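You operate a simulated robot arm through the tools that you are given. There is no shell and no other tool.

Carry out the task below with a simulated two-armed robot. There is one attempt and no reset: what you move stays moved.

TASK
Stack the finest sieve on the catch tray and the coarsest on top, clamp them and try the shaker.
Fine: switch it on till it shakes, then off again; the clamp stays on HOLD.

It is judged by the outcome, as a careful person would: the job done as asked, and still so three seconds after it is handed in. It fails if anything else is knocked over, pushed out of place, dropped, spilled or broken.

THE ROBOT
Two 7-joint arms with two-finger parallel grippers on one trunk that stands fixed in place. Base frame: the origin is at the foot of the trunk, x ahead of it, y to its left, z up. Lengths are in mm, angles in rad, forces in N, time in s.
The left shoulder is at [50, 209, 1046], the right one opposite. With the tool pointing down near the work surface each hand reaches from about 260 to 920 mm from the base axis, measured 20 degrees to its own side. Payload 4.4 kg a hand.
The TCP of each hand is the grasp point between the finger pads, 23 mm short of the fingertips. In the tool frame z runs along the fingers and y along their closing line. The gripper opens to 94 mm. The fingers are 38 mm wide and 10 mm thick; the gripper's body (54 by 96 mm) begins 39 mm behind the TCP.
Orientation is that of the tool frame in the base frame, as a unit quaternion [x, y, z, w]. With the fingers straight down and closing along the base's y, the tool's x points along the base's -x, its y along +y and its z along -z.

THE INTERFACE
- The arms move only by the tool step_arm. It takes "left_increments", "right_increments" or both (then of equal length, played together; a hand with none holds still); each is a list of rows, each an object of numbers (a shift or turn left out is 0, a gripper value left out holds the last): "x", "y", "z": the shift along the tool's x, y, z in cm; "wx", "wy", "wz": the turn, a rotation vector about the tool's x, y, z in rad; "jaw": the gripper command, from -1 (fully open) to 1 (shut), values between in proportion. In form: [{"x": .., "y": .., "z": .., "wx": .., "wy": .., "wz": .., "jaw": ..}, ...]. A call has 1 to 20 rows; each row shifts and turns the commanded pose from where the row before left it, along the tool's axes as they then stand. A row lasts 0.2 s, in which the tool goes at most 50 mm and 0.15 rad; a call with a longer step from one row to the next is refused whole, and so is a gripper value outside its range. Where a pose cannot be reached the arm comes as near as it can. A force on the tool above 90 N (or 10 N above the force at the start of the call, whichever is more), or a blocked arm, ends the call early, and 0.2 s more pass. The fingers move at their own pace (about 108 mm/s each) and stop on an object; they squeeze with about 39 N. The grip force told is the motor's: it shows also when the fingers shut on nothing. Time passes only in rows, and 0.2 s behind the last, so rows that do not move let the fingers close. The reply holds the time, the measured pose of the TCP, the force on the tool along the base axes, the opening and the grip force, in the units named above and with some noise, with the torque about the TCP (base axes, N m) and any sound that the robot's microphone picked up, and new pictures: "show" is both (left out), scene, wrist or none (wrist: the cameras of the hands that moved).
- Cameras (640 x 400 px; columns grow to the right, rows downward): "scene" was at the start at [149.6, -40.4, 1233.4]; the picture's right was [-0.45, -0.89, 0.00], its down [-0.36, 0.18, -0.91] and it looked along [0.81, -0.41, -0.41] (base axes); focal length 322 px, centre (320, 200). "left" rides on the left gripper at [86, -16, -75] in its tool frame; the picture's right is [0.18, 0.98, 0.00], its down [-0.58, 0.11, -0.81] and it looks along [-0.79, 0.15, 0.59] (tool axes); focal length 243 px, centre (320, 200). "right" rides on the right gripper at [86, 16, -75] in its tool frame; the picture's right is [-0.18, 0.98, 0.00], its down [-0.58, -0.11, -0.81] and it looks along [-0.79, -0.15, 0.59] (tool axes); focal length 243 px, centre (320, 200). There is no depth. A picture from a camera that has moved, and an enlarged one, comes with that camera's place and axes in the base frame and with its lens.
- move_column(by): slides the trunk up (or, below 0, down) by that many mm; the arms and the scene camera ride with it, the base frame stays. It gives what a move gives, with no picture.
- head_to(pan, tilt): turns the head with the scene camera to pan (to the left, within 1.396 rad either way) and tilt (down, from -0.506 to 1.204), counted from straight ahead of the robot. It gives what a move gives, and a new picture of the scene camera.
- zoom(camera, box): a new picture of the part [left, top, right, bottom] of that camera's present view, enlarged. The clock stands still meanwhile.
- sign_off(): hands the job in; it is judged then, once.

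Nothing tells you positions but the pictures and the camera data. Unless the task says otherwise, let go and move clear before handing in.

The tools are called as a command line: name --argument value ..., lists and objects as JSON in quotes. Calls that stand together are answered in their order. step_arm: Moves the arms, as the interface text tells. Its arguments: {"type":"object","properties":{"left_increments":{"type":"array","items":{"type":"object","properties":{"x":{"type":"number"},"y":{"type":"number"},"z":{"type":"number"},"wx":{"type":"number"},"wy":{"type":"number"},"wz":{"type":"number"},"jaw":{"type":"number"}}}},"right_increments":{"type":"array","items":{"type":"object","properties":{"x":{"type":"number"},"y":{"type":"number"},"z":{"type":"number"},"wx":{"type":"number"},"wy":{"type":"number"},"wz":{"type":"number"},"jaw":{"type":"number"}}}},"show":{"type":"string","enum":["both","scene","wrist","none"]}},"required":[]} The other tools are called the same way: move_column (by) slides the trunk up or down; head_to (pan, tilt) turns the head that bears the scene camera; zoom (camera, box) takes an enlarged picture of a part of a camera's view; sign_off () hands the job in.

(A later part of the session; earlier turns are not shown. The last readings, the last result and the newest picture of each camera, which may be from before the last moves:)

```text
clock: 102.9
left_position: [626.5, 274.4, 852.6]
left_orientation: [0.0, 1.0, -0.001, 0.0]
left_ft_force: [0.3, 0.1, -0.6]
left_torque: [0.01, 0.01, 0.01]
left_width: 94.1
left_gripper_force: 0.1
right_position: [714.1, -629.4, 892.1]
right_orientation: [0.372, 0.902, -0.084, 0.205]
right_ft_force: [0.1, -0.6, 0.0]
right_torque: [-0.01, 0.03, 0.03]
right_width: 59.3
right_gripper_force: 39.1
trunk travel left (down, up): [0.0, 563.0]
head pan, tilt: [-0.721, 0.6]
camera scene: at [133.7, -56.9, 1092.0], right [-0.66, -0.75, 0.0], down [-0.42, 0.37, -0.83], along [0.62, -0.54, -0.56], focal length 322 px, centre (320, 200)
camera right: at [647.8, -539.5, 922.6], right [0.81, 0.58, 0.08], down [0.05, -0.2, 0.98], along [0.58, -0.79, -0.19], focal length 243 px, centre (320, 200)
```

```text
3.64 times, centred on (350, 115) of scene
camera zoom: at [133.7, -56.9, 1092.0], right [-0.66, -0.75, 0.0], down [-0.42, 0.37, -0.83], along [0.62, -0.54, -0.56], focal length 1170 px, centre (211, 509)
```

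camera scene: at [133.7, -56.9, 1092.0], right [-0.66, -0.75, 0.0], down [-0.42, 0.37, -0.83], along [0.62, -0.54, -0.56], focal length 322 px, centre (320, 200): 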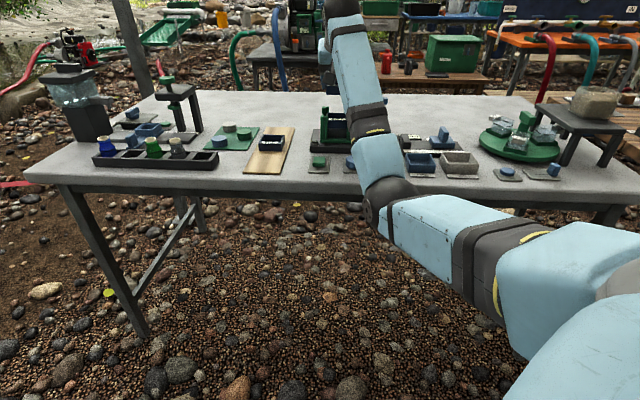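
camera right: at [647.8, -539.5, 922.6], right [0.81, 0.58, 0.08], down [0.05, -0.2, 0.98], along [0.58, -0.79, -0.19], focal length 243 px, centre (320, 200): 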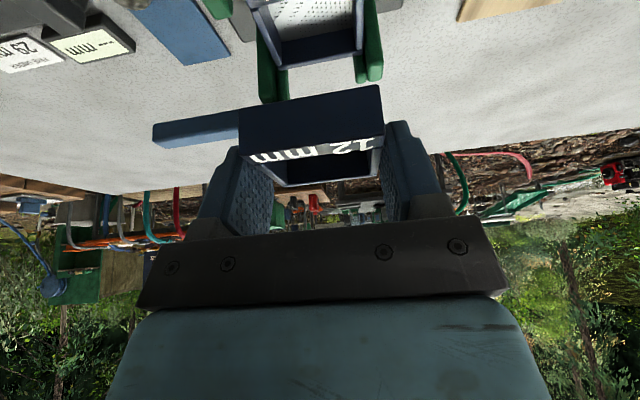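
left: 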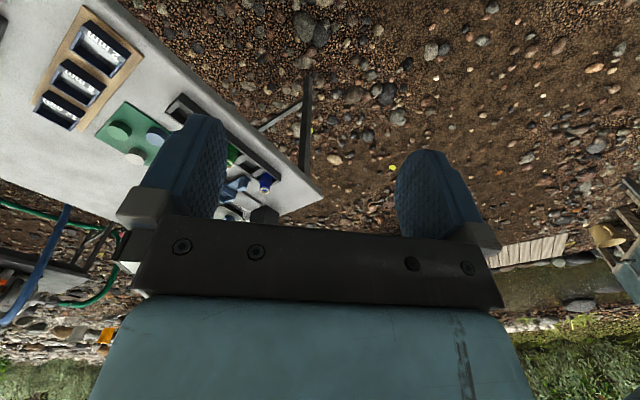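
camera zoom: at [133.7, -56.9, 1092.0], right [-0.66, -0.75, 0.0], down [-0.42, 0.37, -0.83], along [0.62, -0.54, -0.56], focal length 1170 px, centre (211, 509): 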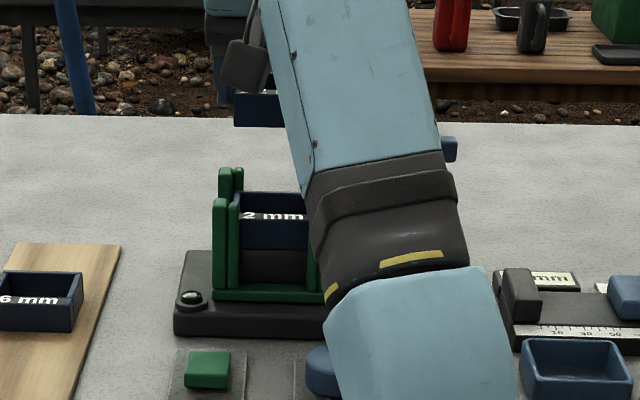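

The held sieve is nearly centred over the cage. I'll lower it to just above the post tops, with a 0.7 mm sideways correction, and check again.

step_arm --right_increments '[{"x": 0.85, "y": 0.07, "z": 1.755}, {"x": 0.85, "z": 1.755}, {}, {}]' --show "both"

zoom --camera "right" --box '[200, 0, 440, 150]'

zoom --camera "scene" --box '[304, 84, 384, 144]'

```text
clock: 103.9
left_position: [624.9, 276.8, 853.2]
left_orientation: [0.0, 1.0, -0.001, 0.001]
left_ft_force: [-0.5, 0.1, -0.8]
left_torque: [0.0, 0.01, -0.03]
left_width: 94.1
left_gripper_force: 0.0
right_position: [713.8, -626.0, 858.3]
right_orientation: [0.373, 0.9, -0.085, 0.208]
right_ft_force: [-1.6, 0.7, 20.7]
right_torque: [-0.95, -0.11, -0.1]
right_width: 59.8
right_gripper_force: 38.5
trunk travel left (down, up): [0.0, 563.0]
head pan, tilt: [-0.721, 0.6]
camera scene: at [131.5, -54.9, 1092.7], right [-0.66, -0.75, 0.0], down [-0.42, 0.37, -0.83], along [0.62, -0.55, -0.56], focal length 322 px, centre (320, 200)
camera right: at [647.5, -537.5, 887.3], right [0.81, 0.58, 0.08], down [0.04, -0.2, 0.98], along [0.58, -0.79, -0.18], focal length 243 px, centre (320, 200)
```

scene: 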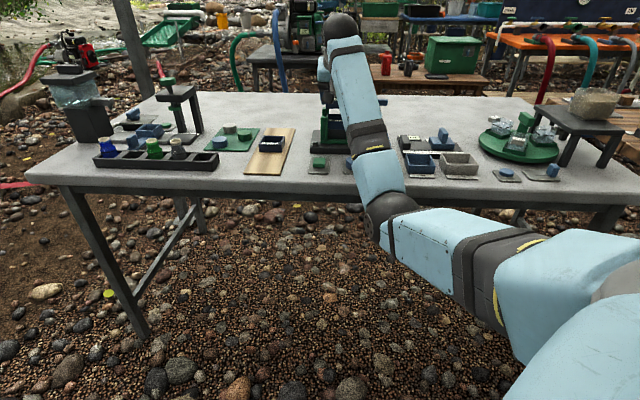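
right: 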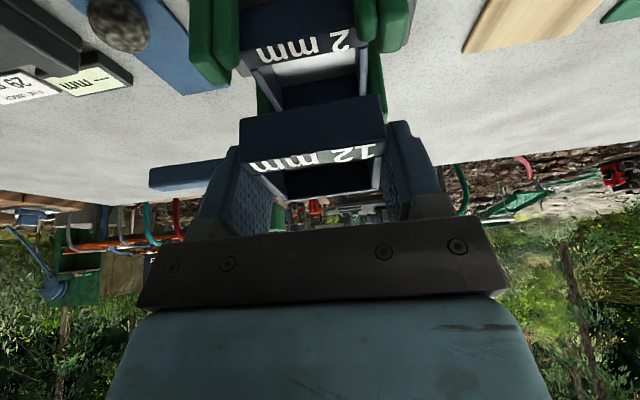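

```text
2.67 times, centred on (320, 75) of right
camera zoom: at [647.5, -537.5, 887.3], right [0.81, 0.58, 0.08], down [0.04, -0.2, 0.98], along [0.58, -0.79, -0.18], focal length 647 px, centre (320, 533)
```

zoom: 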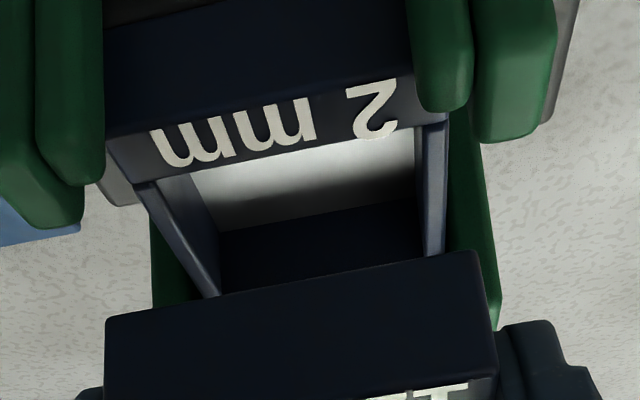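

```text
6.67 times, centred on (344, 114) of scene
camera zoom: at [131.5, -54.9, 1092.7], right [-0.66, -0.75, 0.0], down [-0.42, 0.37, -0.83], along [0.62, -0.55, -0.56], focal length 2146 px, centre (160, 773)
```

zoom: 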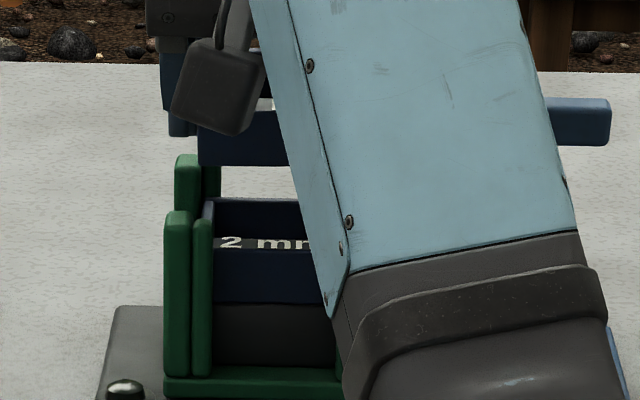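

The sieve touched something at its far-right corner (20 N, and the torque points to that corner): it is catching on the lever. I'll back up 15 mm at once and check the sieve in the grip.

step_arm --right_increments '[{"x": -0.3, "z": -0.6}, {"x": -0.5, "z": -1.0}, {}, {}]' --show "wrist"

zoom --camera "right" --box '[200, 20, 440, 220]'

zoom --camera "scene" --box '[304, 74, 384, 134]'

```text
clock: 104.9
left_position: [625.3, 276.7, 851.4]
left_orientation: [0.0, 1.0, 0.0, 0.0]
left_ft_force: [0.3, -0.3, 0.1]
left_torque: [0.0, -0.03, 0.0]
left_width: 94.0
left_gripper_force: 0.0
right_position: [714.4, -627.6, 871.6]
right_orientation: [0.372, 0.902, -0.084, 0.204]
right_ft_force: [0.7, 0.3, 0.0]
right_torque: [-0.03, 0.05, -0.03]
right_width: 59.5
right_gripper_force: 39.2
trunk travel left (down, up): [0.0, 563.0]
head pan, tilt: [-0.721, 0.6]
camera right: at [648.6, -538.6, 901.1], right [0.81, 0.58, 0.08], down [0.05, -0.2, 0.98], along [0.58, -0.79, -0.19], focal length 243 px, centre (320, 200)
```

right: 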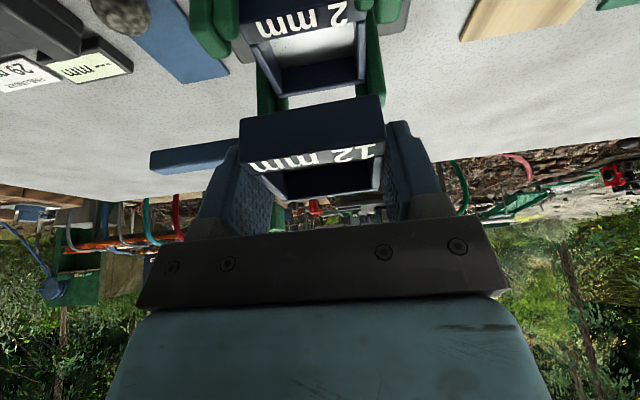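

```text
2.00 times, centred on (320, 120) of right
camera zoom: at [648.6, -538.6, 901.1], right [0.81, 0.58, 0.08], down [0.05, -0.2, 0.98], along [0.58, -0.79, -0.19], focal length 485 px, centre (320, 360)
```

zoom: 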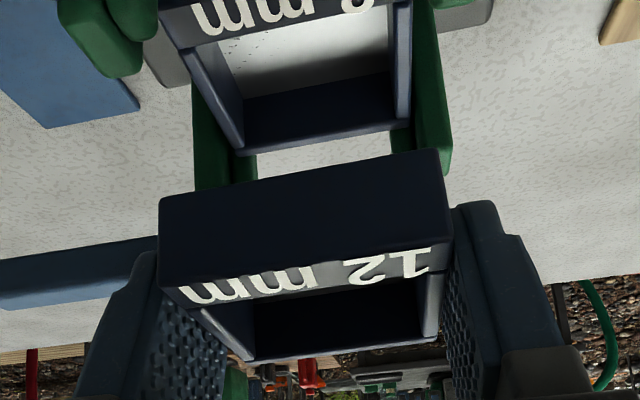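

```text
6.67 times, centred on (344, 104) of scene
camera zoom: at [133.7, -57.0, 1092.0], right [-0.66, -0.75, 0.0], down [-0.42, 0.37, -0.83], along [0.62, -0.54, -0.57], focal length 2146 px, centre (160, 840)
```

zoom: 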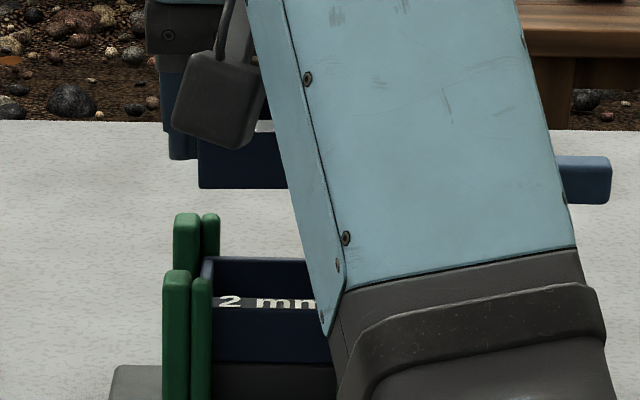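

The contact pushed the sieve up about 6 mm and pitched it ~4° in the grip. Rather than force it, I'll set it down in the empty 2 mm slot on the rack, level, and regrasp it vertically exactly like the first sieve.

step_arm --right_increments '[{"x": -0.87, "z": -1.8}, {"wy": 0.073}, {"x": 3.29, "y": 4.25, "z": -1.3}, {}]' --show "none"

```text
refused: row 3 steps farther than a row can; nothing moved
```

step_arm --right_increments '[{"x": -0.87, "z": -1.8}, {"wy": 0.073}, {"x": 2.63, "y": 3.404, "z": -1.04}, {"x": 2.63, "y": 3.404, "z": -1.04}, {"x": 2.63, "y": 3.404, "z": -1.04}, {"x": 2.63, "y": 3.404, "z": -1.04}, {"x": 2.63, "y": 3.404, "z": -1.04}, {}, {}]' --show "both"

zoom --camera "scene" --box '[220, 60, 340, 180]'

zoom --camera "right" --box '[200, 20, 440, 220]'

```text
clock: 106.9
left_position: [625.1, 273.8, 851.9]
left_orientation: [0.0, 1.0, 0.0, 0.0]
left_ft_force: [0.3, 0.4, 0.2]
left_torque: [-0.03, -0.02, -0.01]
left_width: 93.9
left_gripper_force: 0.0
right_position: [735.8, -407.9, 892.7]
right_orientation: [0.375, 0.908, -0.071, 0.173]
right_ft_force: [0.1, -1.5, -0.3]
right_torque: [-0.02, 0.0, 0.0]
right_width: 59.2
right_gripper_force: 38.9
trunk travel left (down, up): [0.0, 563.0]
head pan, tilt: [-0.721, 0.6]
camera scene: at [133.7, -57.1, 1092.0], right [-0.66, -0.75, 0.0], down [-0.42, 0.37, -0.82], along [0.62, -0.54, -0.57], focal length 322 px, centre (320, 200)
camera right: at [671.8, -319.7, 930.9], right [0.82, 0.57, 0.07], down [0.1, -0.25, 0.96], along [0.57, -0.78, -0.26], focal length 243 px, centre (320, 200)
```

scene: 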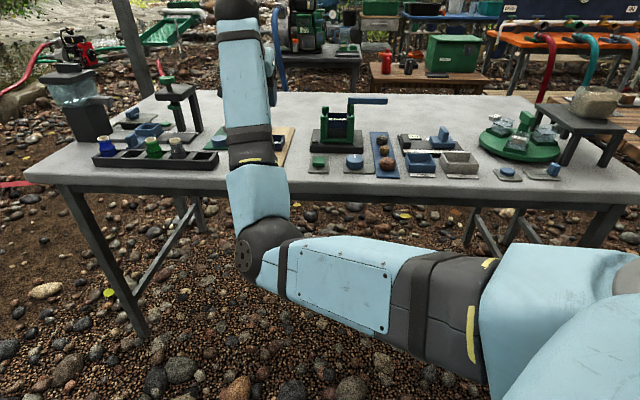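
right: 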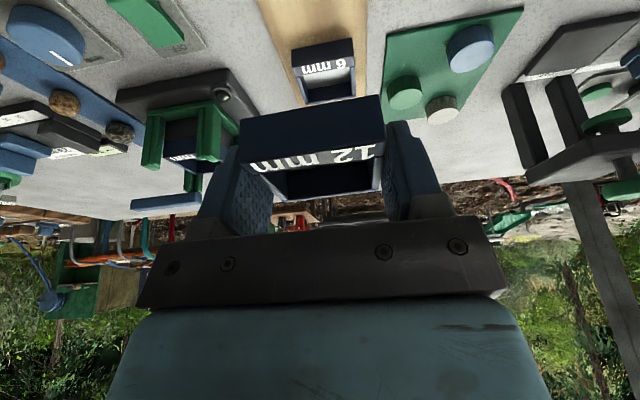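

```text
3.33 times, centred on (280, 120) of scene
camera zoom: at [133.7, -57.1, 1092.0], right [-0.66, -0.75, 0.0], down [-0.42, 0.37, -0.82], along [0.62, -0.54, -0.57], focal length 1073 px, centre (453, 467)
```

zoom: 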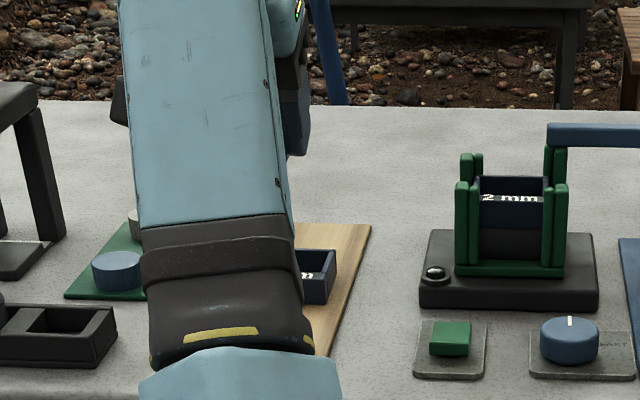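

```text
2.00 times, centred on (320, 120) of right
camera zoom: at [671.8, -319.7, 930.9], right [0.82, 0.57, 0.07], down [0.1, -0.25, 0.96], along [0.57, -0.78, -0.26], focal length 485 px, centre (320, 360)
```

zoom: 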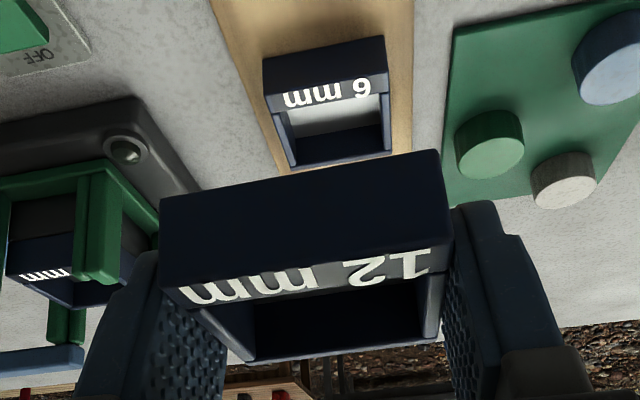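

step_arm --right_increments '[{"x": 1.47, "z": 3.72}, {"x": 1.47, "z": 3.72}, {"x": 1.1, "z": 2.79}, {}, {}]' --show "wrist"

zoom --camera "right" --box '[200, 0, 440, 200]'

zoom --camera "scene" --box '[230, 100, 330, 190]'

```text
clock: 108.1
left_position: [624.5, 275.0, 852.9]
left_orientation: [0.0, 1.0, 0.0, 0.0]
left_ft_force: [-0.9, -0.3, -0.1]
left_torque: [-0.01, 0.02, -0.02]
left_width: 93.9
left_gripper_force: 0.0
right_position: [733.3, -406.6, 781.6]
right_orientation: [0.375, 0.908, -0.071, 0.173]
right_ft_force: [-0.4, 0.3, -0.6]
right_torque: [0.03, 0.01, 0.02]
right_width: 59.4
right_gripper_force: 39.2
trunk travel left (down, up): [0.0, 563.0]
head pan, tilt: [-0.721, 0.6]
camera right: at [670.2, -318.6, 818.6], right [0.82, 0.57, 0.07], down [0.1, -0.25, 0.96], along [0.57, -0.78, -0.26], focal length 243 px, centre (320, 200)
```

right: 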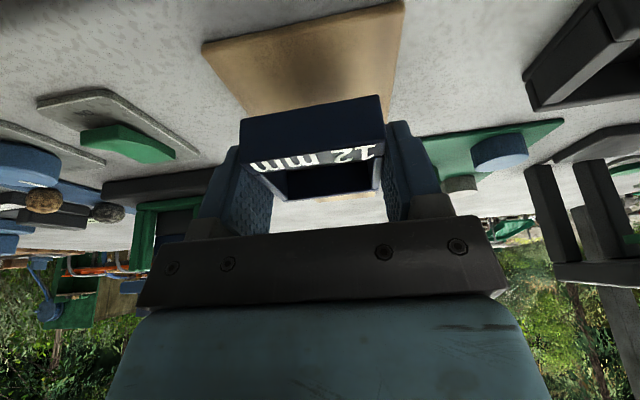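

```text
2.00 times, centred on (320, 100) of right
camera zoom: at [670.2, -318.6, 818.6], right [0.82, 0.57, 0.07], down [0.1, -0.25, 0.96], along [0.57, -0.78, -0.26], focal length 485 px, centre (320, 400)
```

zoom: 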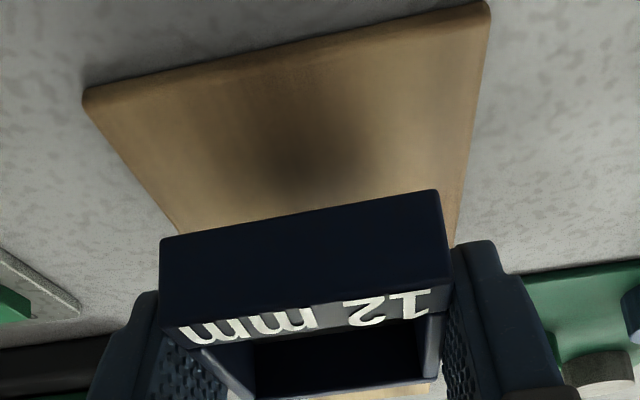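

```text
4.44 times, centred on (280, 145) of scene
camera zoom: at [133.6, -56.9, 1092.1], right [-0.66, -0.75, 0.0], down [-0.42, 0.37, -0.83], along [0.62, -0.54, -0.56], focal length 1430 px, centre (498, 444)
```

zoom: 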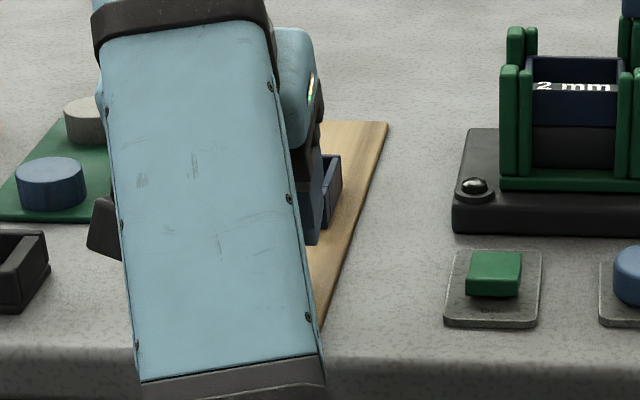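

step_arm --right_increments '[{"x": 0.44, "z": 1.1}, {"x": 0.33, "z": 0.84}, {}, {}]' --show "none"

```text
clock: 109.1
left_position: [626.0, 274.9, 852.0]
left_orientation: [0.0, 1.0, 0.0, 0.0]
left_ft_force: [-0.3, -0.3, 0.0]
left_torque: [0.01, 0.01, 0.0]
left_width: 94.1
left_gripper_force: 0.0
right_position: [735.8, -406.7, 759.4]
right_orientation: [0.375, 0.908, -0.071, 0.172]
right_ft_force: [0.3, 0.5, 0.7]
right_torque: [0.0, -0.02, 0.02]
right_width: 59.5
right_gripper_force: 38.9
trunk travel left (down, up): [0.0, 563.0]
head pan, tilt: [-0.721, 0.6]
```

step_arm --right_increments '[{"x": 0.074, "z": 0.186}, {}, {}]' --show "wrist"

zoom --camera "right" --box '[200, 40, 440, 220]'

```text
clock: 109.9
left_position: [625.6, 274.8, 852.6]
left_orientation: [0.0, 1.0, 0.0, -0.001]
left_ft_force: [-0.2, 0.5, 0.0]
left_torque: [-0.01, -0.04, 0.01]
left_width: 94.0
left_gripper_force: 0.1
right_position: [733.8, -406.4, 757.2]
right_orientation: [0.376, 0.908, -0.071, 0.172]
right_ft_force: [0.1, -0.2, -0.5]
right_torque: [0.02, -0.01, 0.03]
right_width: 59.4
right_gripper_force: 39.1
trunk travel left (down, up): [0.0, 563.0]
head pan, tilt: [-0.721, 0.6]
camera right: at [671.2, -319.6, 795.8], right [0.82, 0.57, 0.07], down [0.1, -0.25, 0.96], along [0.57, -0.78, -0.26], focal length 243 px, centre (320, 200)
```

right: 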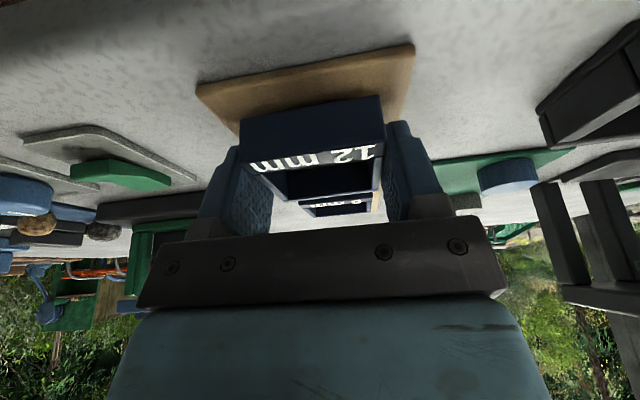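

```text
2.22 times, centred on (320, 130) of right
camera zoom: at [671.2, -319.6, 795.8], right [0.82, 0.57, 0.07], down [0.1, -0.25, 0.96], along [0.57, -0.78, -0.26], focal length 539 px, centre (320, 356)
```

zoom: 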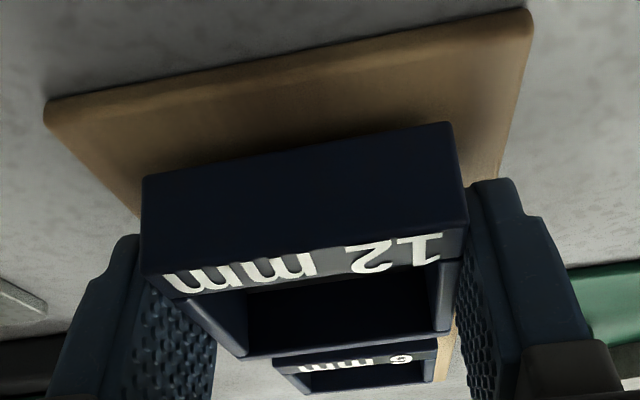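

step_arm --right_increments '[{"x": 0.055, "z": 0.14}, {}]' --show "none"

step_arm --right_increments '[{"x": 0.037, "z": 0.093}, {}]' --show "none"

```text
clock: 110.5
left_position: [625.1, 275.7, 850.9]
left_orientation: [0.0, 1.0, -0.001, 0.0]
left_ft_force: [-0.4, -0.4, -0.4]
left_torque: [0.02, 0.0, 0.0]
left_width: 94.3
left_gripper_force: 0.1
right_position: [735.0, -407.9, 757.2]
right_orientation: [0.374, 0.908, -0.071, 0.173]
right_ft_force: [0.8, 0.1, -0.1]
right_torque: [0.02, 0.03, -0.02]
right_width: 59.4
right_gripper_force: 38.7
trunk travel left (down, up): [0.0, 563.0]
head pan, tilt: [-0.721, 0.6]
```

```text
clock: 111.1
left_position: [624.6, 275.1, 852.0]
left_orientation: [-0.001, 1.0, 0.0, 0.0]
left_ft_force: [-0.1, 0.9, 0.0]
left_torque: [0.0, -0.03, -0.01]
left_width: 93.9
left_gripper_force: 0.0
right_position: [733.7, -408.0, 755.7]
right_orientation: [0.375, 0.908, -0.071, 0.173]
right_ft_force: [0.0, -0.5, -0.8]
right_torque: [-0.01, -0.04, 0.0]
right_width: 59.6
right_gripper_force: 39.2
trunk travel left (down, up): [0.0, 563.0]
head pan, tilt: [-0.721, 0.6]
```

step_arm --right_increments '[{"x": 0.037, "z": 0.093}, {}]' --show "none"

step_arm --right_increments '[{"x": 0.03, "z": 0.075}, {}]' --show "none"

```text
clock: 111.7
left_position: [624.8, 275.0, 853.0]
left_orientation: [0.001, 1.0, 0.0, 0.0]
left_ft_force: [0.2, -0.2, -0.1]
left_torque: [-0.01, -0.02, -0.03]
left_width: 94.1
left_gripper_force: 0.0
right_position: [733.8, -408.1, 754.8]
right_orientation: [0.375, 0.908, -0.071, 0.172]
right_ft_force: [0.4, 0.5, -0.3]
right_torque: [0.02, 0.01, 0.02]
right_width: 59.3
right_gripper_force: 39.7
trunk travel left (down, up): [0.0, 563.0]
head pan, tilt: [-0.721, 0.6]
```

```text
clock: 112.3
left_position: [626.8, 276.4, 852.8]
left_orientation: [0.0, 1.0, 0.0, -0.001]
left_ft_force: [1.4, 0.4, -0.1]
left_torque: [0.02, -0.03, -0.03]
left_width: 93.8
left_gripper_force: 0.0
right_position: [732.3, -408.2, 753.9]
right_orientation: [0.375, 0.908, -0.071, 0.173]
right_ft_force: [1.8, -0.4, 1.9]
right_torque: [-0.08, 0.04, 0.05]
right_width: 59.3
right_gripper_force: 38.9
trunk travel left (down, up): [0.0, 563.0]
head pan, tilt: [-0.721, 0.6]
```

step_arm --right_increments '[{"jaw": -0.4}, {"jaw": -0.75}, {}]' --show "wrist"

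zoom --camera "right" --box '[200, 40, 440, 220]'

```text
clock: 113.1
left_position: [625.0, 275.7, 852.4]
left_orientation: [0.0, 1.0, 0.0, 0.0]
left_ft_force: [0.7, -0.1, -0.3]
left_torque: [-0.02, -0.02, -0.01]
left_width: 94.1
left_gripper_force: 0.0
right_position: [733.6, -407.6, 752.9]
right_orientation: [0.375, 0.908, -0.072, 0.173]
right_ft_force: [1.7, 3.3, 4.7]
right_torque: [0.01, 0.14, -0.1]
right_width: 81.2
right_gripper_force: 0.1
trunk travel left (down, up): [0.0, 563.0]
head pan, tilt: [-0.721, 0.6]
camera right: at [669.5, -319.3, 792.1], right [0.82, 0.57, 0.07], down [0.1, -0.25, 0.96], along [0.57, -0.78, -0.26], focal length 243 px, centre (320, 200)
```

right: 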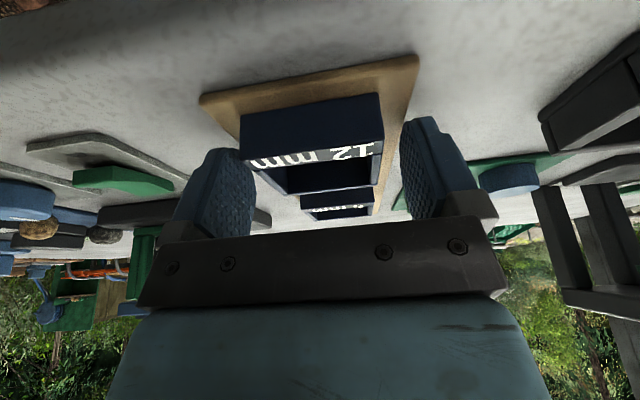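

```text
2.22 times, centred on (320, 130) of right
camera zoom: at [669.5, -319.3, 792.1], right [0.82, 0.57, 0.07], down [0.1, -0.25, 0.96], along [0.57, -0.78, -0.26], focal length 539 px, centre (320, 356)
```

zoom: 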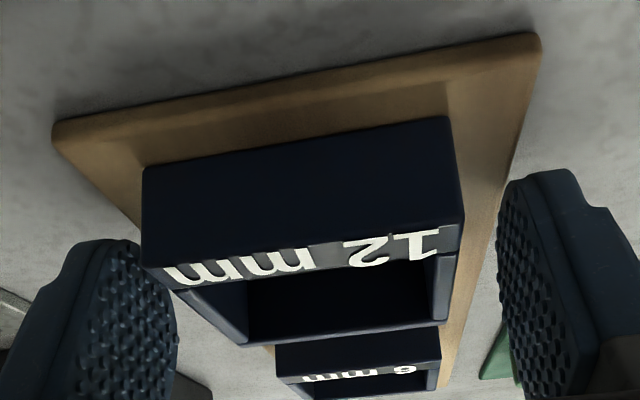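

The 12 mm sieve is set down cleanly in the empty slot. Raising, straightening the hand to vertical, and measuring for the regrasp.

step_arm --right_increments '[{"x": -0.37, "z": -0.93}, {"x": -1.1, "z": -2.8}, {"x": -1.47, "z": -3.72}, {"wy": 0.126}, {"wy": 0.126}, {"wy": 0.125}, {}, {}]' --show "both"

zoom --camera "right" --box '[230, 0, 390, 130]'

```text
clock: 114.9
left_position: [625.6, 275.8, 852.5]
left_orientation: [0.0, 1.0, -0.001, 0.0]
left_ft_force: [0.1, -0.7, -0.6]
left_torque: [0.0, 0.01, 0.04]
left_width: 94.2
left_gripper_force: 0.1
right_position: [735.6, -407.1, 833.3]
right_orientation: [0.382, 0.924, 0.0, -0.001]
right_ft_force: [-0.5, 0.4, -0.1]
right_torque: [0.01, -0.02, 0.02]
right_width: 82.2
right_gripper_force: 0.2
trunk travel left (down, up): [0.0, 563.0]
head pan, tilt: [-0.721, 0.6]
camera scene: at [133.6, -56.9, 1092.1], right [-0.66, -0.75, 0.0], down [-0.42, 0.37, -0.83], along [0.62, -0.54, -0.56], focal length 322 px, centre (320, 200)
camera right: at [686.3, -334.6, 908.4], right [0.82, 0.57, 0.0], down [0.34, -0.49, 0.8], along [0.46, -0.66, -0.59], focal length 243 px, centre (320, 200)
```

scene: 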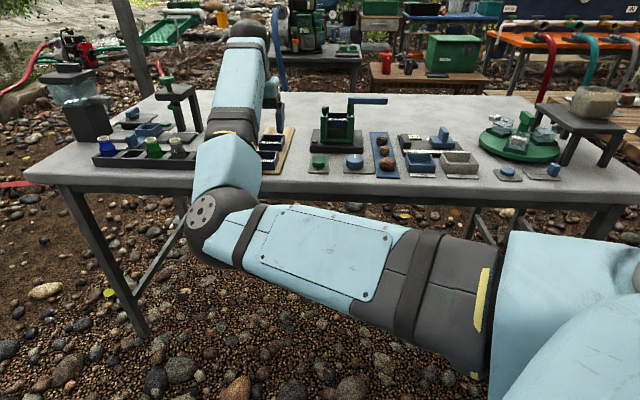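
right: 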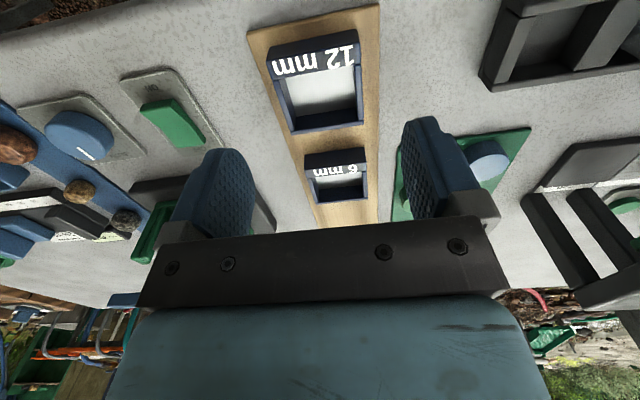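

```text
3.08 times, centred on (310, 65) of right
camera zoom: at [686.3, -334.6, 908.4], right [0.82, 0.57, 0.0], down [0.34, -0.49, 0.8], along [0.46, -0.66, -0.59], focal length 746 px, centre (351, 615)
```

zoom: 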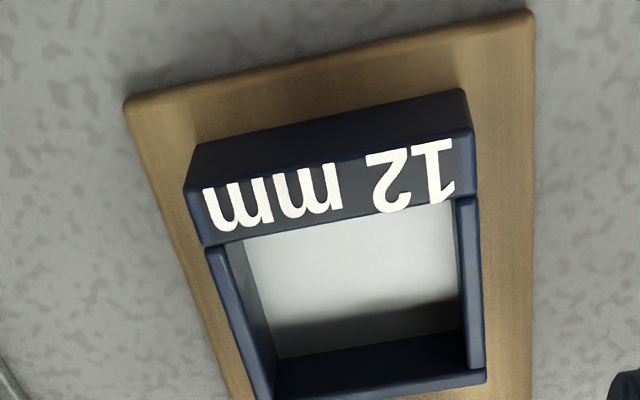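

step_arm --right_increments '[{"x": -0.7, "y": -0.1}, {"z": 3}, {"z": 3}, {"z": 1.5}, {}, {}]' --show "wrist"

zoom --camera "right" --box '[200, 50, 440, 230]'

```text
clock: 116.3
left_position: [624.9, 274.7, 851.5]
left_orientation: [0.0, 1.0, 0.0, -0.001]
left_ft_force: [0.5, -0.1, -0.1]
left_torque: [0.02, 0.01, 0.02]
left_width: 94.1
left_gripper_force: 0.0
right_position: [739.8, -414.3, 759.1]
right_orientation: [0.381, 0.924, 0.0, -0.002]
right_ft_force: [0.5, 0.3, 0.6]
right_torque: [0.01, -0.01, -0.01]
right_width: 82.5
right_gripper_force: 0.2
trunk travel left (down, up): [0.0, 563.0]
head pan, tilt: [-0.721, 0.6]
camera right: at [690.8, -341.7, 833.8], right [0.82, 0.57, 0.0], down [0.34, -0.49, 0.81], along [0.46, -0.66, -0.59], focal length 243 px, centre (320, 200)
```

right: 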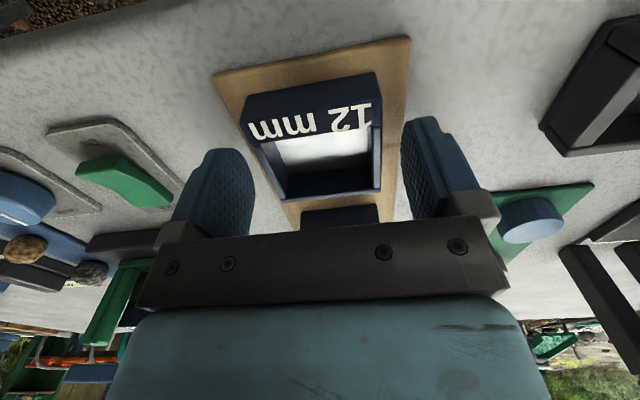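

```text
2.22 times, centred on (320, 140) of right
camera zoom: at [690.8, -341.7, 833.8], right [0.82, 0.57, 0.0], down [0.34, -0.49, 0.81], along [0.46, -0.66, -0.59], focal length 539 px, centre (320, 333)
```

zoom: 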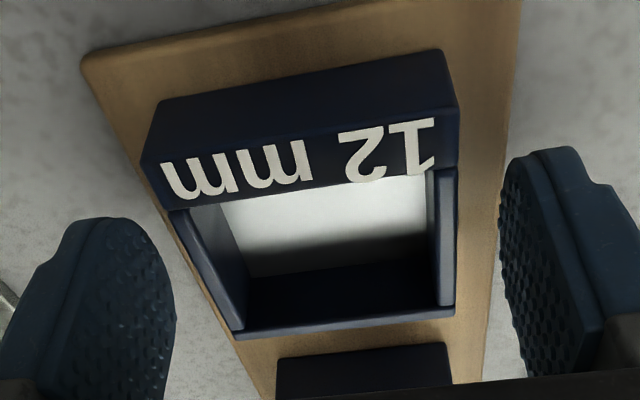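

step_arm --right_increments '[{"y": 0.1, "z": 0.6}, {}, {"jaw": 1}, {}, {}, {}]' --show "wrist"

```text
clock: 117.7
left_position: [625.2, 274.3, 852.7]
left_orientation: [0.0, 1.0, 0.0, 0.001]
left_ft_force: [-0.5, -0.4, 1.0]
left_torque: [0.0, -0.01, -0.02]
left_width: 93.9
left_gripper_force: 0.1
right_position: [738.9, -412.6, 753.8]
right_orientation: [0.382, 0.924, 0.001, 0.0]
right_ft_force: [1.2, 0.5, 1.9]
right_torque: [-0.03, -0.04, 0.03]
right_width: 59.3
right_gripper_force: 39.1
trunk travel left (down, up): [0.0, 563.0]
head pan, tilt: [-0.721, 0.6]
camera right: at [690.9, -340.6, 828.6], right [0.82, 0.57, 0.0], down [0.34, -0.49, 0.81], along [0.46, -0.66, -0.59], focal length 243 px, centre (320, 200)
```

right: 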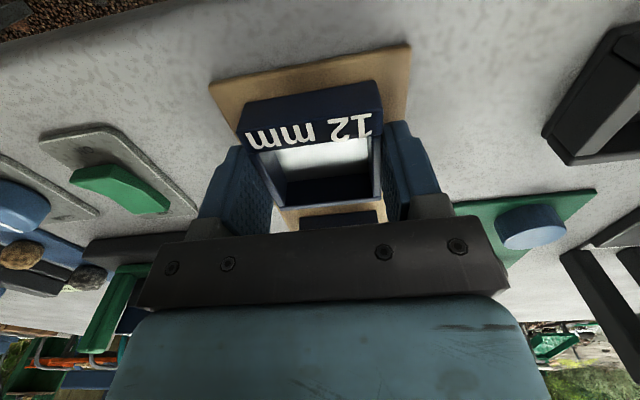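

Regrasped vertically (59.3 mm). Lifting and carrying it to the cage, this time aiming about 2.5 mm nearer than before to stay clear of the lever's end.

step_arm --right_increments '[{"z": -1}, {"z": -2}, {"z": -4}, {"z": -4}, {"z": -4}, {"x": -2.78, "y": -3.4}, {"x": -2.78, "y": -3.4}, {"x": -2.78, "y": -3.4}, {"x": -2.78, "y": -3.4}, {"x": -2.78, "y": -3.4}, {}, {}]' --show "both"

zoom --camera "right" --box '[200, 20, 440, 170]'

zoom --camera "scene" --box '[304, 64, 384, 144]'

```text
clock: 120.3
left_position: [625.1, 275.6, 851.3]
left_orientation: [0.0, 1.0, 0.001, 0.0]
left_ft_force: [0.5, 0.1, -0.9]
left_torque: [-0.03, 0.02, 0.03]
left_width: 93.9
left_gripper_force: 0.0
right_position: [718.2, -632.9, 906.0]
right_orientation: [0.382, 0.924, 0.001, -0.001]
right_ft_force: [-1.0, -0.6, -1.5]
right_torque: [-0.01, 0.0, 0.0]
right_width: 59.2
right_gripper_force: 39.1
trunk travel left (down, up): [0.0, 563.0]
head pan, tilt: [-0.721, 0.6]
camera scene: at [133.7, -56.8, 1092.1], right [-0.66, -0.75, 0.0], down [-0.42, 0.37, -0.83], along [0.62, -0.54, -0.56], focal length 322 px, centre (320, 200)
camera right: at [669.1, -559.7, 980.3], right [0.82, 0.57, 0.0], down [0.34, -0.49, 0.81], along [0.46, -0.66, -0.59], focal length 243 px, centre (320, 200)
```

scene: 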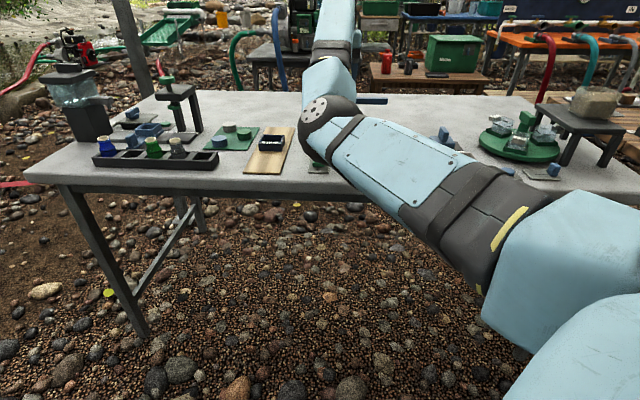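
right: 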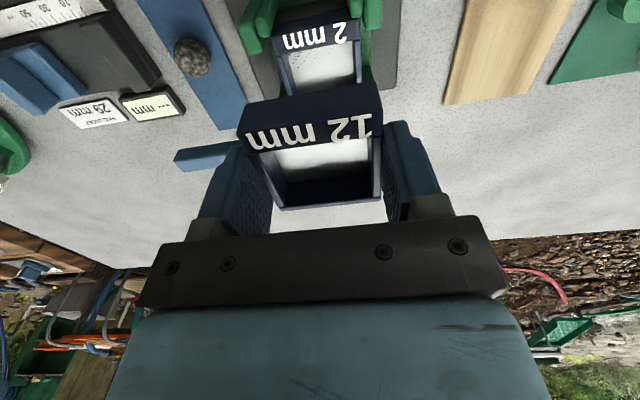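

```text
2.67 times, centred on (320, 95) of right
camera zoom: at [669.1, -559.7, 980.3], right [0.82, 0.57, 0.0], down [0.34, -0.49, 0.81], along [0.46, -0.66, -0.59], focal length 647 px, centre (320, 480)
```

zoom: 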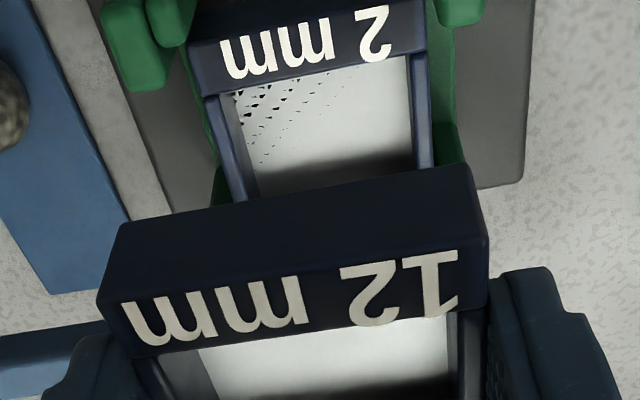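

```text
5.00 times, centred on (344, 104) of scene
camera zoom: at [133.7, -56.8, 1092.1], right [-0.66, -0.75, 0.0], down [-0.42, 0.37, -0.83], along [0.62, -0.54, -0.56], focal length 1609 px, centre (200, 680)
```

zoom: 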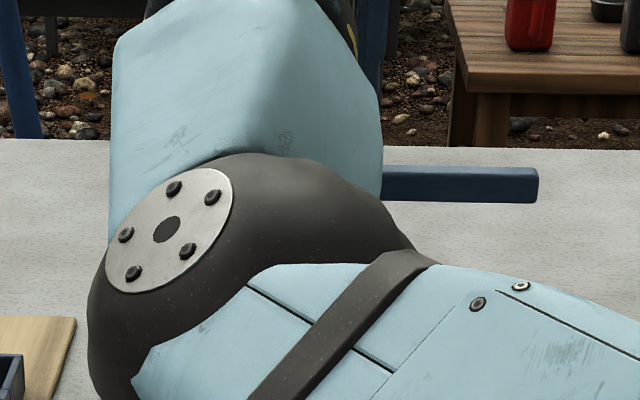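

From the wrist view, the held sieve is about 1.3 mm nearer than the seated 2 mm sieve and well centred. I'll shift 1 mm nearer and lower in stages, checking force while passing the lever height.

step_arm --right_increments '[{"x": 0.1, "y": 0.05}, {"z": 1.8}, {"z": 1.6}, {}, {}]' --show "none"

zoom --camera "right" --box '[200, 0, 440, 150]'

```text
clock: 121.5
left_position: [624.4, 275.9, 851.6]
left_orientation: [-0.001, 1.0, 0.0, 0.001]
left_ft_force: [-0.4, 0.0, -0.1]
left_torque: [0.04, 0.01, -0.02]
left_width: 94.0
left_gripper_force: 0.1
right_position: [717.3, -629.7, 867.9]
right_orientation: [0.382, 0.924, 0.0, 0.0]
right_ft_force: [-0.1, -0.3, 0.2]
right_torque: [0.04, -0.01, 0.01]
right_width: 59.0
right_gripper_force: 39.0
trunk travel left (down, up): [0.0, 563.0]
head pan, tilt: [-0.721, 0.6]
```

```text
2.67 times, centred on (320, 75) of right
camera zoom: at [668.1, -557.0, 944.2], right [0.82, 0.57, 0.0], down [0.34, -0.49, 0.81], along [0.46, -0.66, -0.59], focal length 647 px, centre (320, 533)
```

zoom: 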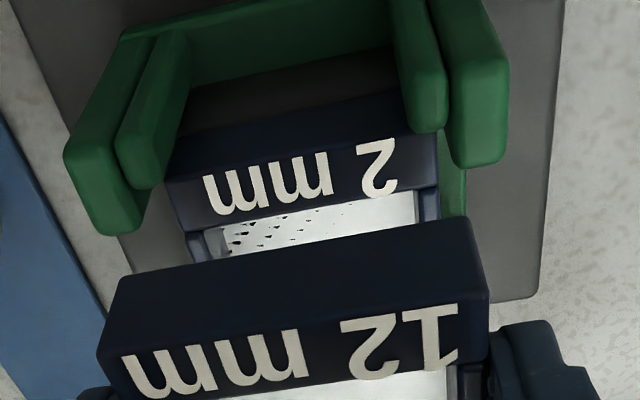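

step_arm --right_increments '[{"z": 0.5}, {"z": 0.5}, {"z": 0.4}, {}]' --show "none"

```text
clock: 122.5
left_position: [625.1, 275.3, 852.9]
left_orientation: [-0.001, 1.0, 0.0, -0.001]
left_ft_force: [0.1, -0.5, -0.5]
left_torque: [0.01, 0.0, -0.01]
left_width: 94.2
left_gripper_force: 0.1
right_position: [717.4, -630.0, 854.2]
right_orientation: [0.382, 0.924, 0.001, -0.001]
right_ft_force: [-0.2, -0.6, -0.7]
right_torque: [0.0, 0.01, 0.05]
right_width: 59.3
right_gripper_force: 38.8
trunk travel left (down, up): [0.0, 563.0]
head pan, tilt: [-0.721, 0.6]
```

Below the lever's top with no contact. Continuing down.

step_arm --right_increments '[{"z": 0.4}, {"z": 0.4}, {"z": 0.4}, {}]' --show "none"

zoom --camera "right" --box '[200, 0, 440, 150]'

```text
clock: 123.5
left_position: [626.1, 275.5, 851.6]
left_orientation: [0.0, 1.0, 0.0, 0.0]
left_ft_force: [0.1, -0.3, 0.6]
left_torque: [-0.01, -0.02, 0.01]
left_width: 94.1
left_gripper_force: 0.0
right_position: [717.7, -630.5, 843.0]
right_orientation: [0.382, 0.924, 0.001, 0.0]
right_ft_force: [0.1, -0.6, 0.3]
right_torque: [-0.02, -0.03, -0.04]
right_width: 59.1
right_gripper_force: 39.2
trunk travel left (down, up): [0.0, 563.0]
head pan, tilt: [-0.721, 0.6]
```

```text
2.67 times, centred on (320, 75) of right
camera zoom: at [668.8, -557.3, 917.6], right [0.82, 0.57, 0.0], down [0.34, -0.49, 0.81], along [0.46, -0.66, -0.59], focal length 647 px, centre (320, 533)
```

zoom: 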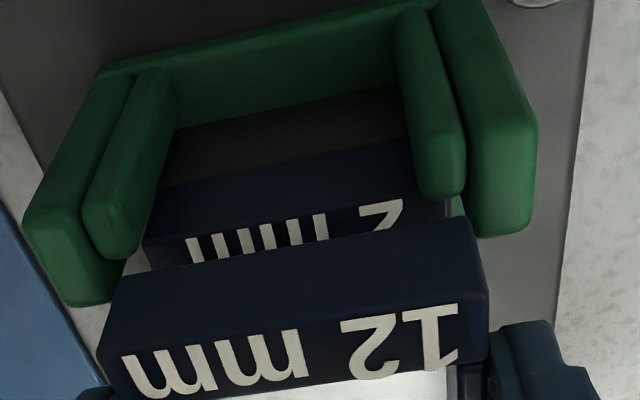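

step_arm --right_increments '[{"z": 0.4}, {"z": 0.4}, {"z": 0.4}, {}]' --show "none"

zoom --camera "right" --box '[200, 0, 440, 150]'

```text
clock: 124.5
left_position: [622.7, 278.1, 853.8]
left_orientation: [0.0, 1.0, -0.002, 0.002]
left_ft_force: [0.6, 0.1, 0.1]
left_torque: [0.03, -0.02, 0.03]
left_width: 93.9
left_gripper_force: 0.1
right_position: [715.5, -628.2, 839.3]
right_orientation: [0.383, 0.924, -0.001, 0.004]
right_ft_force: [10.8, -10.1, 45.1]
right_torque: [0.46, 0.81, 0.07]
right_width: 59.0
right_gripper_force: 39.1
trunk travel left (down, up): [0.0, 563.0]
head pan, tilt: [-0.721, 0.6]
```

```text
2.67 times, centred on (320, 75) of right
camera zoom: at [665.8, -556.0, 913.5], right [0.83, 0.56, 0.0], down [0.33, -0.48, 0.81], along [0.46, -0.67, -0.58], focal length 647 px, centre (320, 533)
```

zoom: 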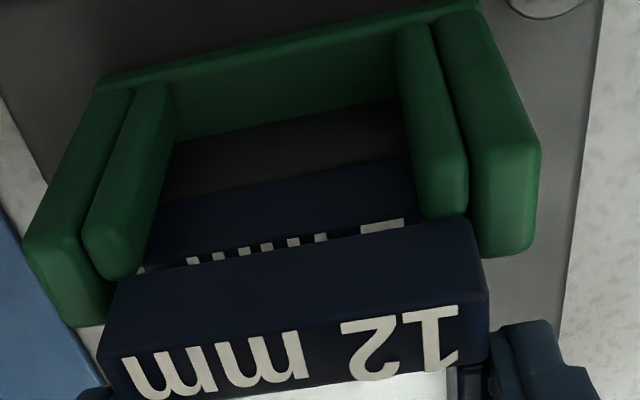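

The near bottom edge has landed on the rounded tops of the near posts (45 N), so 2.5 mm was too much. I'll back up, shift 2 mm toward the far side, and try again gently.

step_arm --right_increments '[{"z": -0.6}, {"z": -0.6}, {"x": -0.2}, {}]' --show "none"

zoom --camera "right" --box '[200, 0, 440, 150]'

```text
clock: 125.5
left_position: [625.4, 275.1, 852.1]
left_orientation: [0.0, 1.0, 0.0, 0.0]
left_ft_force: [0.0, 0.0, 0.2]
left_torque: [0.02, 0.0, 0.01]
left_width: 94.0
left_gripper_force: 0.0
right_position: [720.1, -631.7, 841.7]
right_orientation: [0.382, 0.924, 0.0, -0.002]
right_ft_force: [0.6, -0.1, 0.1]
right_torque: [0.01, -0.01, 0.01]
right_width: 58.8
right_gripper_force: 38.8
trunk travel left (down, up): [0.0, 563.0]
head pan, tilt: [-0.721, 0.6]
```

```text
2.67 times, centred on (320, 75) of right
camera zoom: at [670.2, -558.6, 916.9], right [0.82, 0.57, 0.0], down [0.34, -0.49, 0.8], along [0.45, -0.66, -0.59], focal length 647 px, centre (320, 533)
```

zoom: 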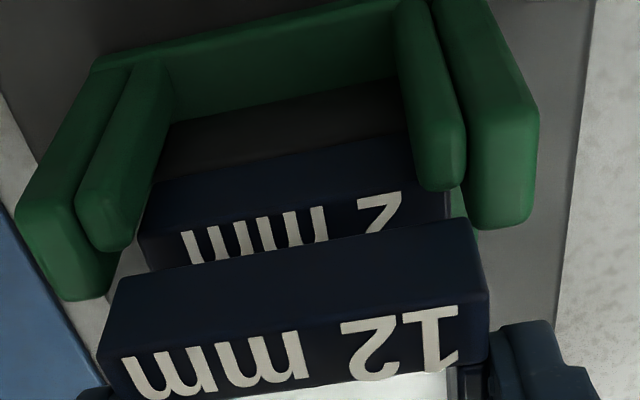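

step_arm --right_increments '[{"z": 0.3}, {"z": 0.3}, {}]' --show "none"

step_arm --right_increments '[{"z": 0.2}, {"z": 0.2}, {}]' --show "none"

```text
clock: 126.3
left_position: [624.6, 276.2, 852.4]
left_orientation: [0.0, 1.0, 0.001, 0.0]
left_ft_force: [0.7, 0.1, 0.5]
left_torque: [-0.04, 0.0, 0.01]
left_width: 93.9
left_gripper_force: 0.0
right_position: [718.9, -631.3, 836.7]
right_orientation: [0.382, 0.924, 0.001, 0.0]
right_ft_force: [-0.4, -0.5, -0.2]
right_torque: [-0.02, -0.02, -0.01]
right_width: 59.1
right_gripper_force: 39.4
trunk travel left (down, up): [0.0, 563.0]
head pan, tilt: [-0.721, 0.6]
```

```text
clock: 127.1
left_position: [625.2, 274.7, 852.0]
left_orientation: [-0.001, 1.0, 0.0, 0.0]
left_ft_force: [0.1, -0.2, 0.0]
left_torque: [-0.01, -0.02, -0.04]
left_width: 94.0
left_gripper_force: 0.1
right_position: [719.3, -630.7, 832.6]
right_orientation: [0.381, 0.925, 0.0, -0.001]
right_ft_force: [-0.1, 0.7, 0.1]
right_torque: [0.0, -0.02, 0.0]
right_width: 59.4
right_gripper_force: 38.4
trunk travel left (down, up): [0.0, 563.0]
head pan, tilt: [-0.721, 0.6]
```

step_arm --right_increments '[{"z": 0.2}, {"z": 0.2}, {"z": 0.1}, {}]' --show "none"

step_arm --right_increments '[{"z": 0.15}, {"z": 0.1}, {}]' --show "none"

```text
clock: 128.1
left_position: [625.8, 275.5, 852.3]
left_orientation: [0.0, 1.0, 0.0, 0.0]
left_ft_force: [0.3, 0.2, 0.4]
left_torque: [0.02, 0.01, -0.04]
left_width: 94.1
left_gripper_force: 0.1
right_position: [718.2, -630.5, 827.9]
right_orientation: [0.382, 0.924, 0.0, -0.002]
right_ft_force: [-1.4, 1.3, 0.0]
right_torque: [0.01, 0.02, -0.04]
right_width: 59.2
right_gripper_force: 38.8
trunk travel left (down, up): [0.0, 563.0]
head pan, tilt: [-0.721, 0.6]
```

```text
clock: 128.9
left_position: [625.0, 275.5, 853.0]
left_orientation: [0.0, 1.0, 0.0, 0.001]
left_ft_force: [0.2, -0.1, -0.3]
left_torque: [0.02, -0.02, -0.01]
left_width: 94.1
left_gripper_force: 0.1
right_position: [719.6, -631.9, 825.9]
right_orientation: [0.382, 0.924, 0.0, -0.001]
right_ft_force: [1.3, -0.1, 2.6]
right_torque: [-0.04, -0.08, 0.0]
right_width: 59.1
right_gripper_force: 38.6
trunk travel left (down, up): [0.0, 563.0]
head pan, tilt: [-0.721, 0.6]
```

step_arm --right_increments '[{"z": 0.05}, {}]' --show "wrist"

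zoom --camera "right" --box '[200, 0, 440, 150]'

```text
clock: 129.5
left_position: [625.6, 275.4, 852.1]
left_orientation: [-0.001, 1.0, 0.0, 0.0]
left_ft_force: [0.0, -0.6, 0.1]
left_torque: [0.0, -0.01, -0.04]
left_width: 93.9
left_gripper_force: 0.1
right_position: [718.8, -630.6, 826.3]
right_orientation: [0.382, 0.924, 0.0, -0.001]
right_ft_force: [1.1, -0.9, 2.8]
right_torque: [-0.16, -0.1, 0.0]
right_width: 59.3
right_gripper_force: 38.8
trunk travel left (down, up): [0.0, 563.0]
head pan, tilt: [-0.721, 0.6]
camera right: at [670.3, -558.5, 900.3], right [0.82, 0.57, 0.0], down [0.34, -0.49, 0.81], along [0.46, -0.66, -0.59], focal length 243 px, centre (320, 200)
```

right: 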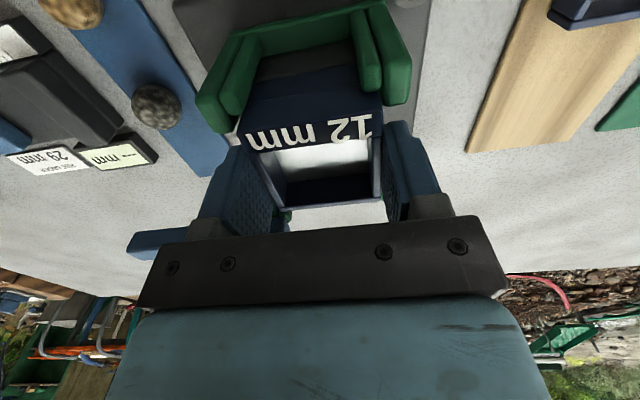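

```text
2.67 times, centred on (320, 75) of right
camera zoom: at [670.3, -558.5, 900.3], right [0.82, 0.57, 0.0], down [0.34, -0.49, 0.81], along [0.46, -0.66, -0.59], focal length 647 px, centre (320, 533)
```

zoom: 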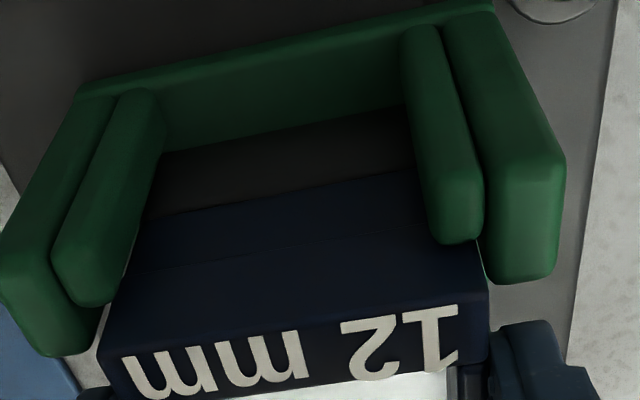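

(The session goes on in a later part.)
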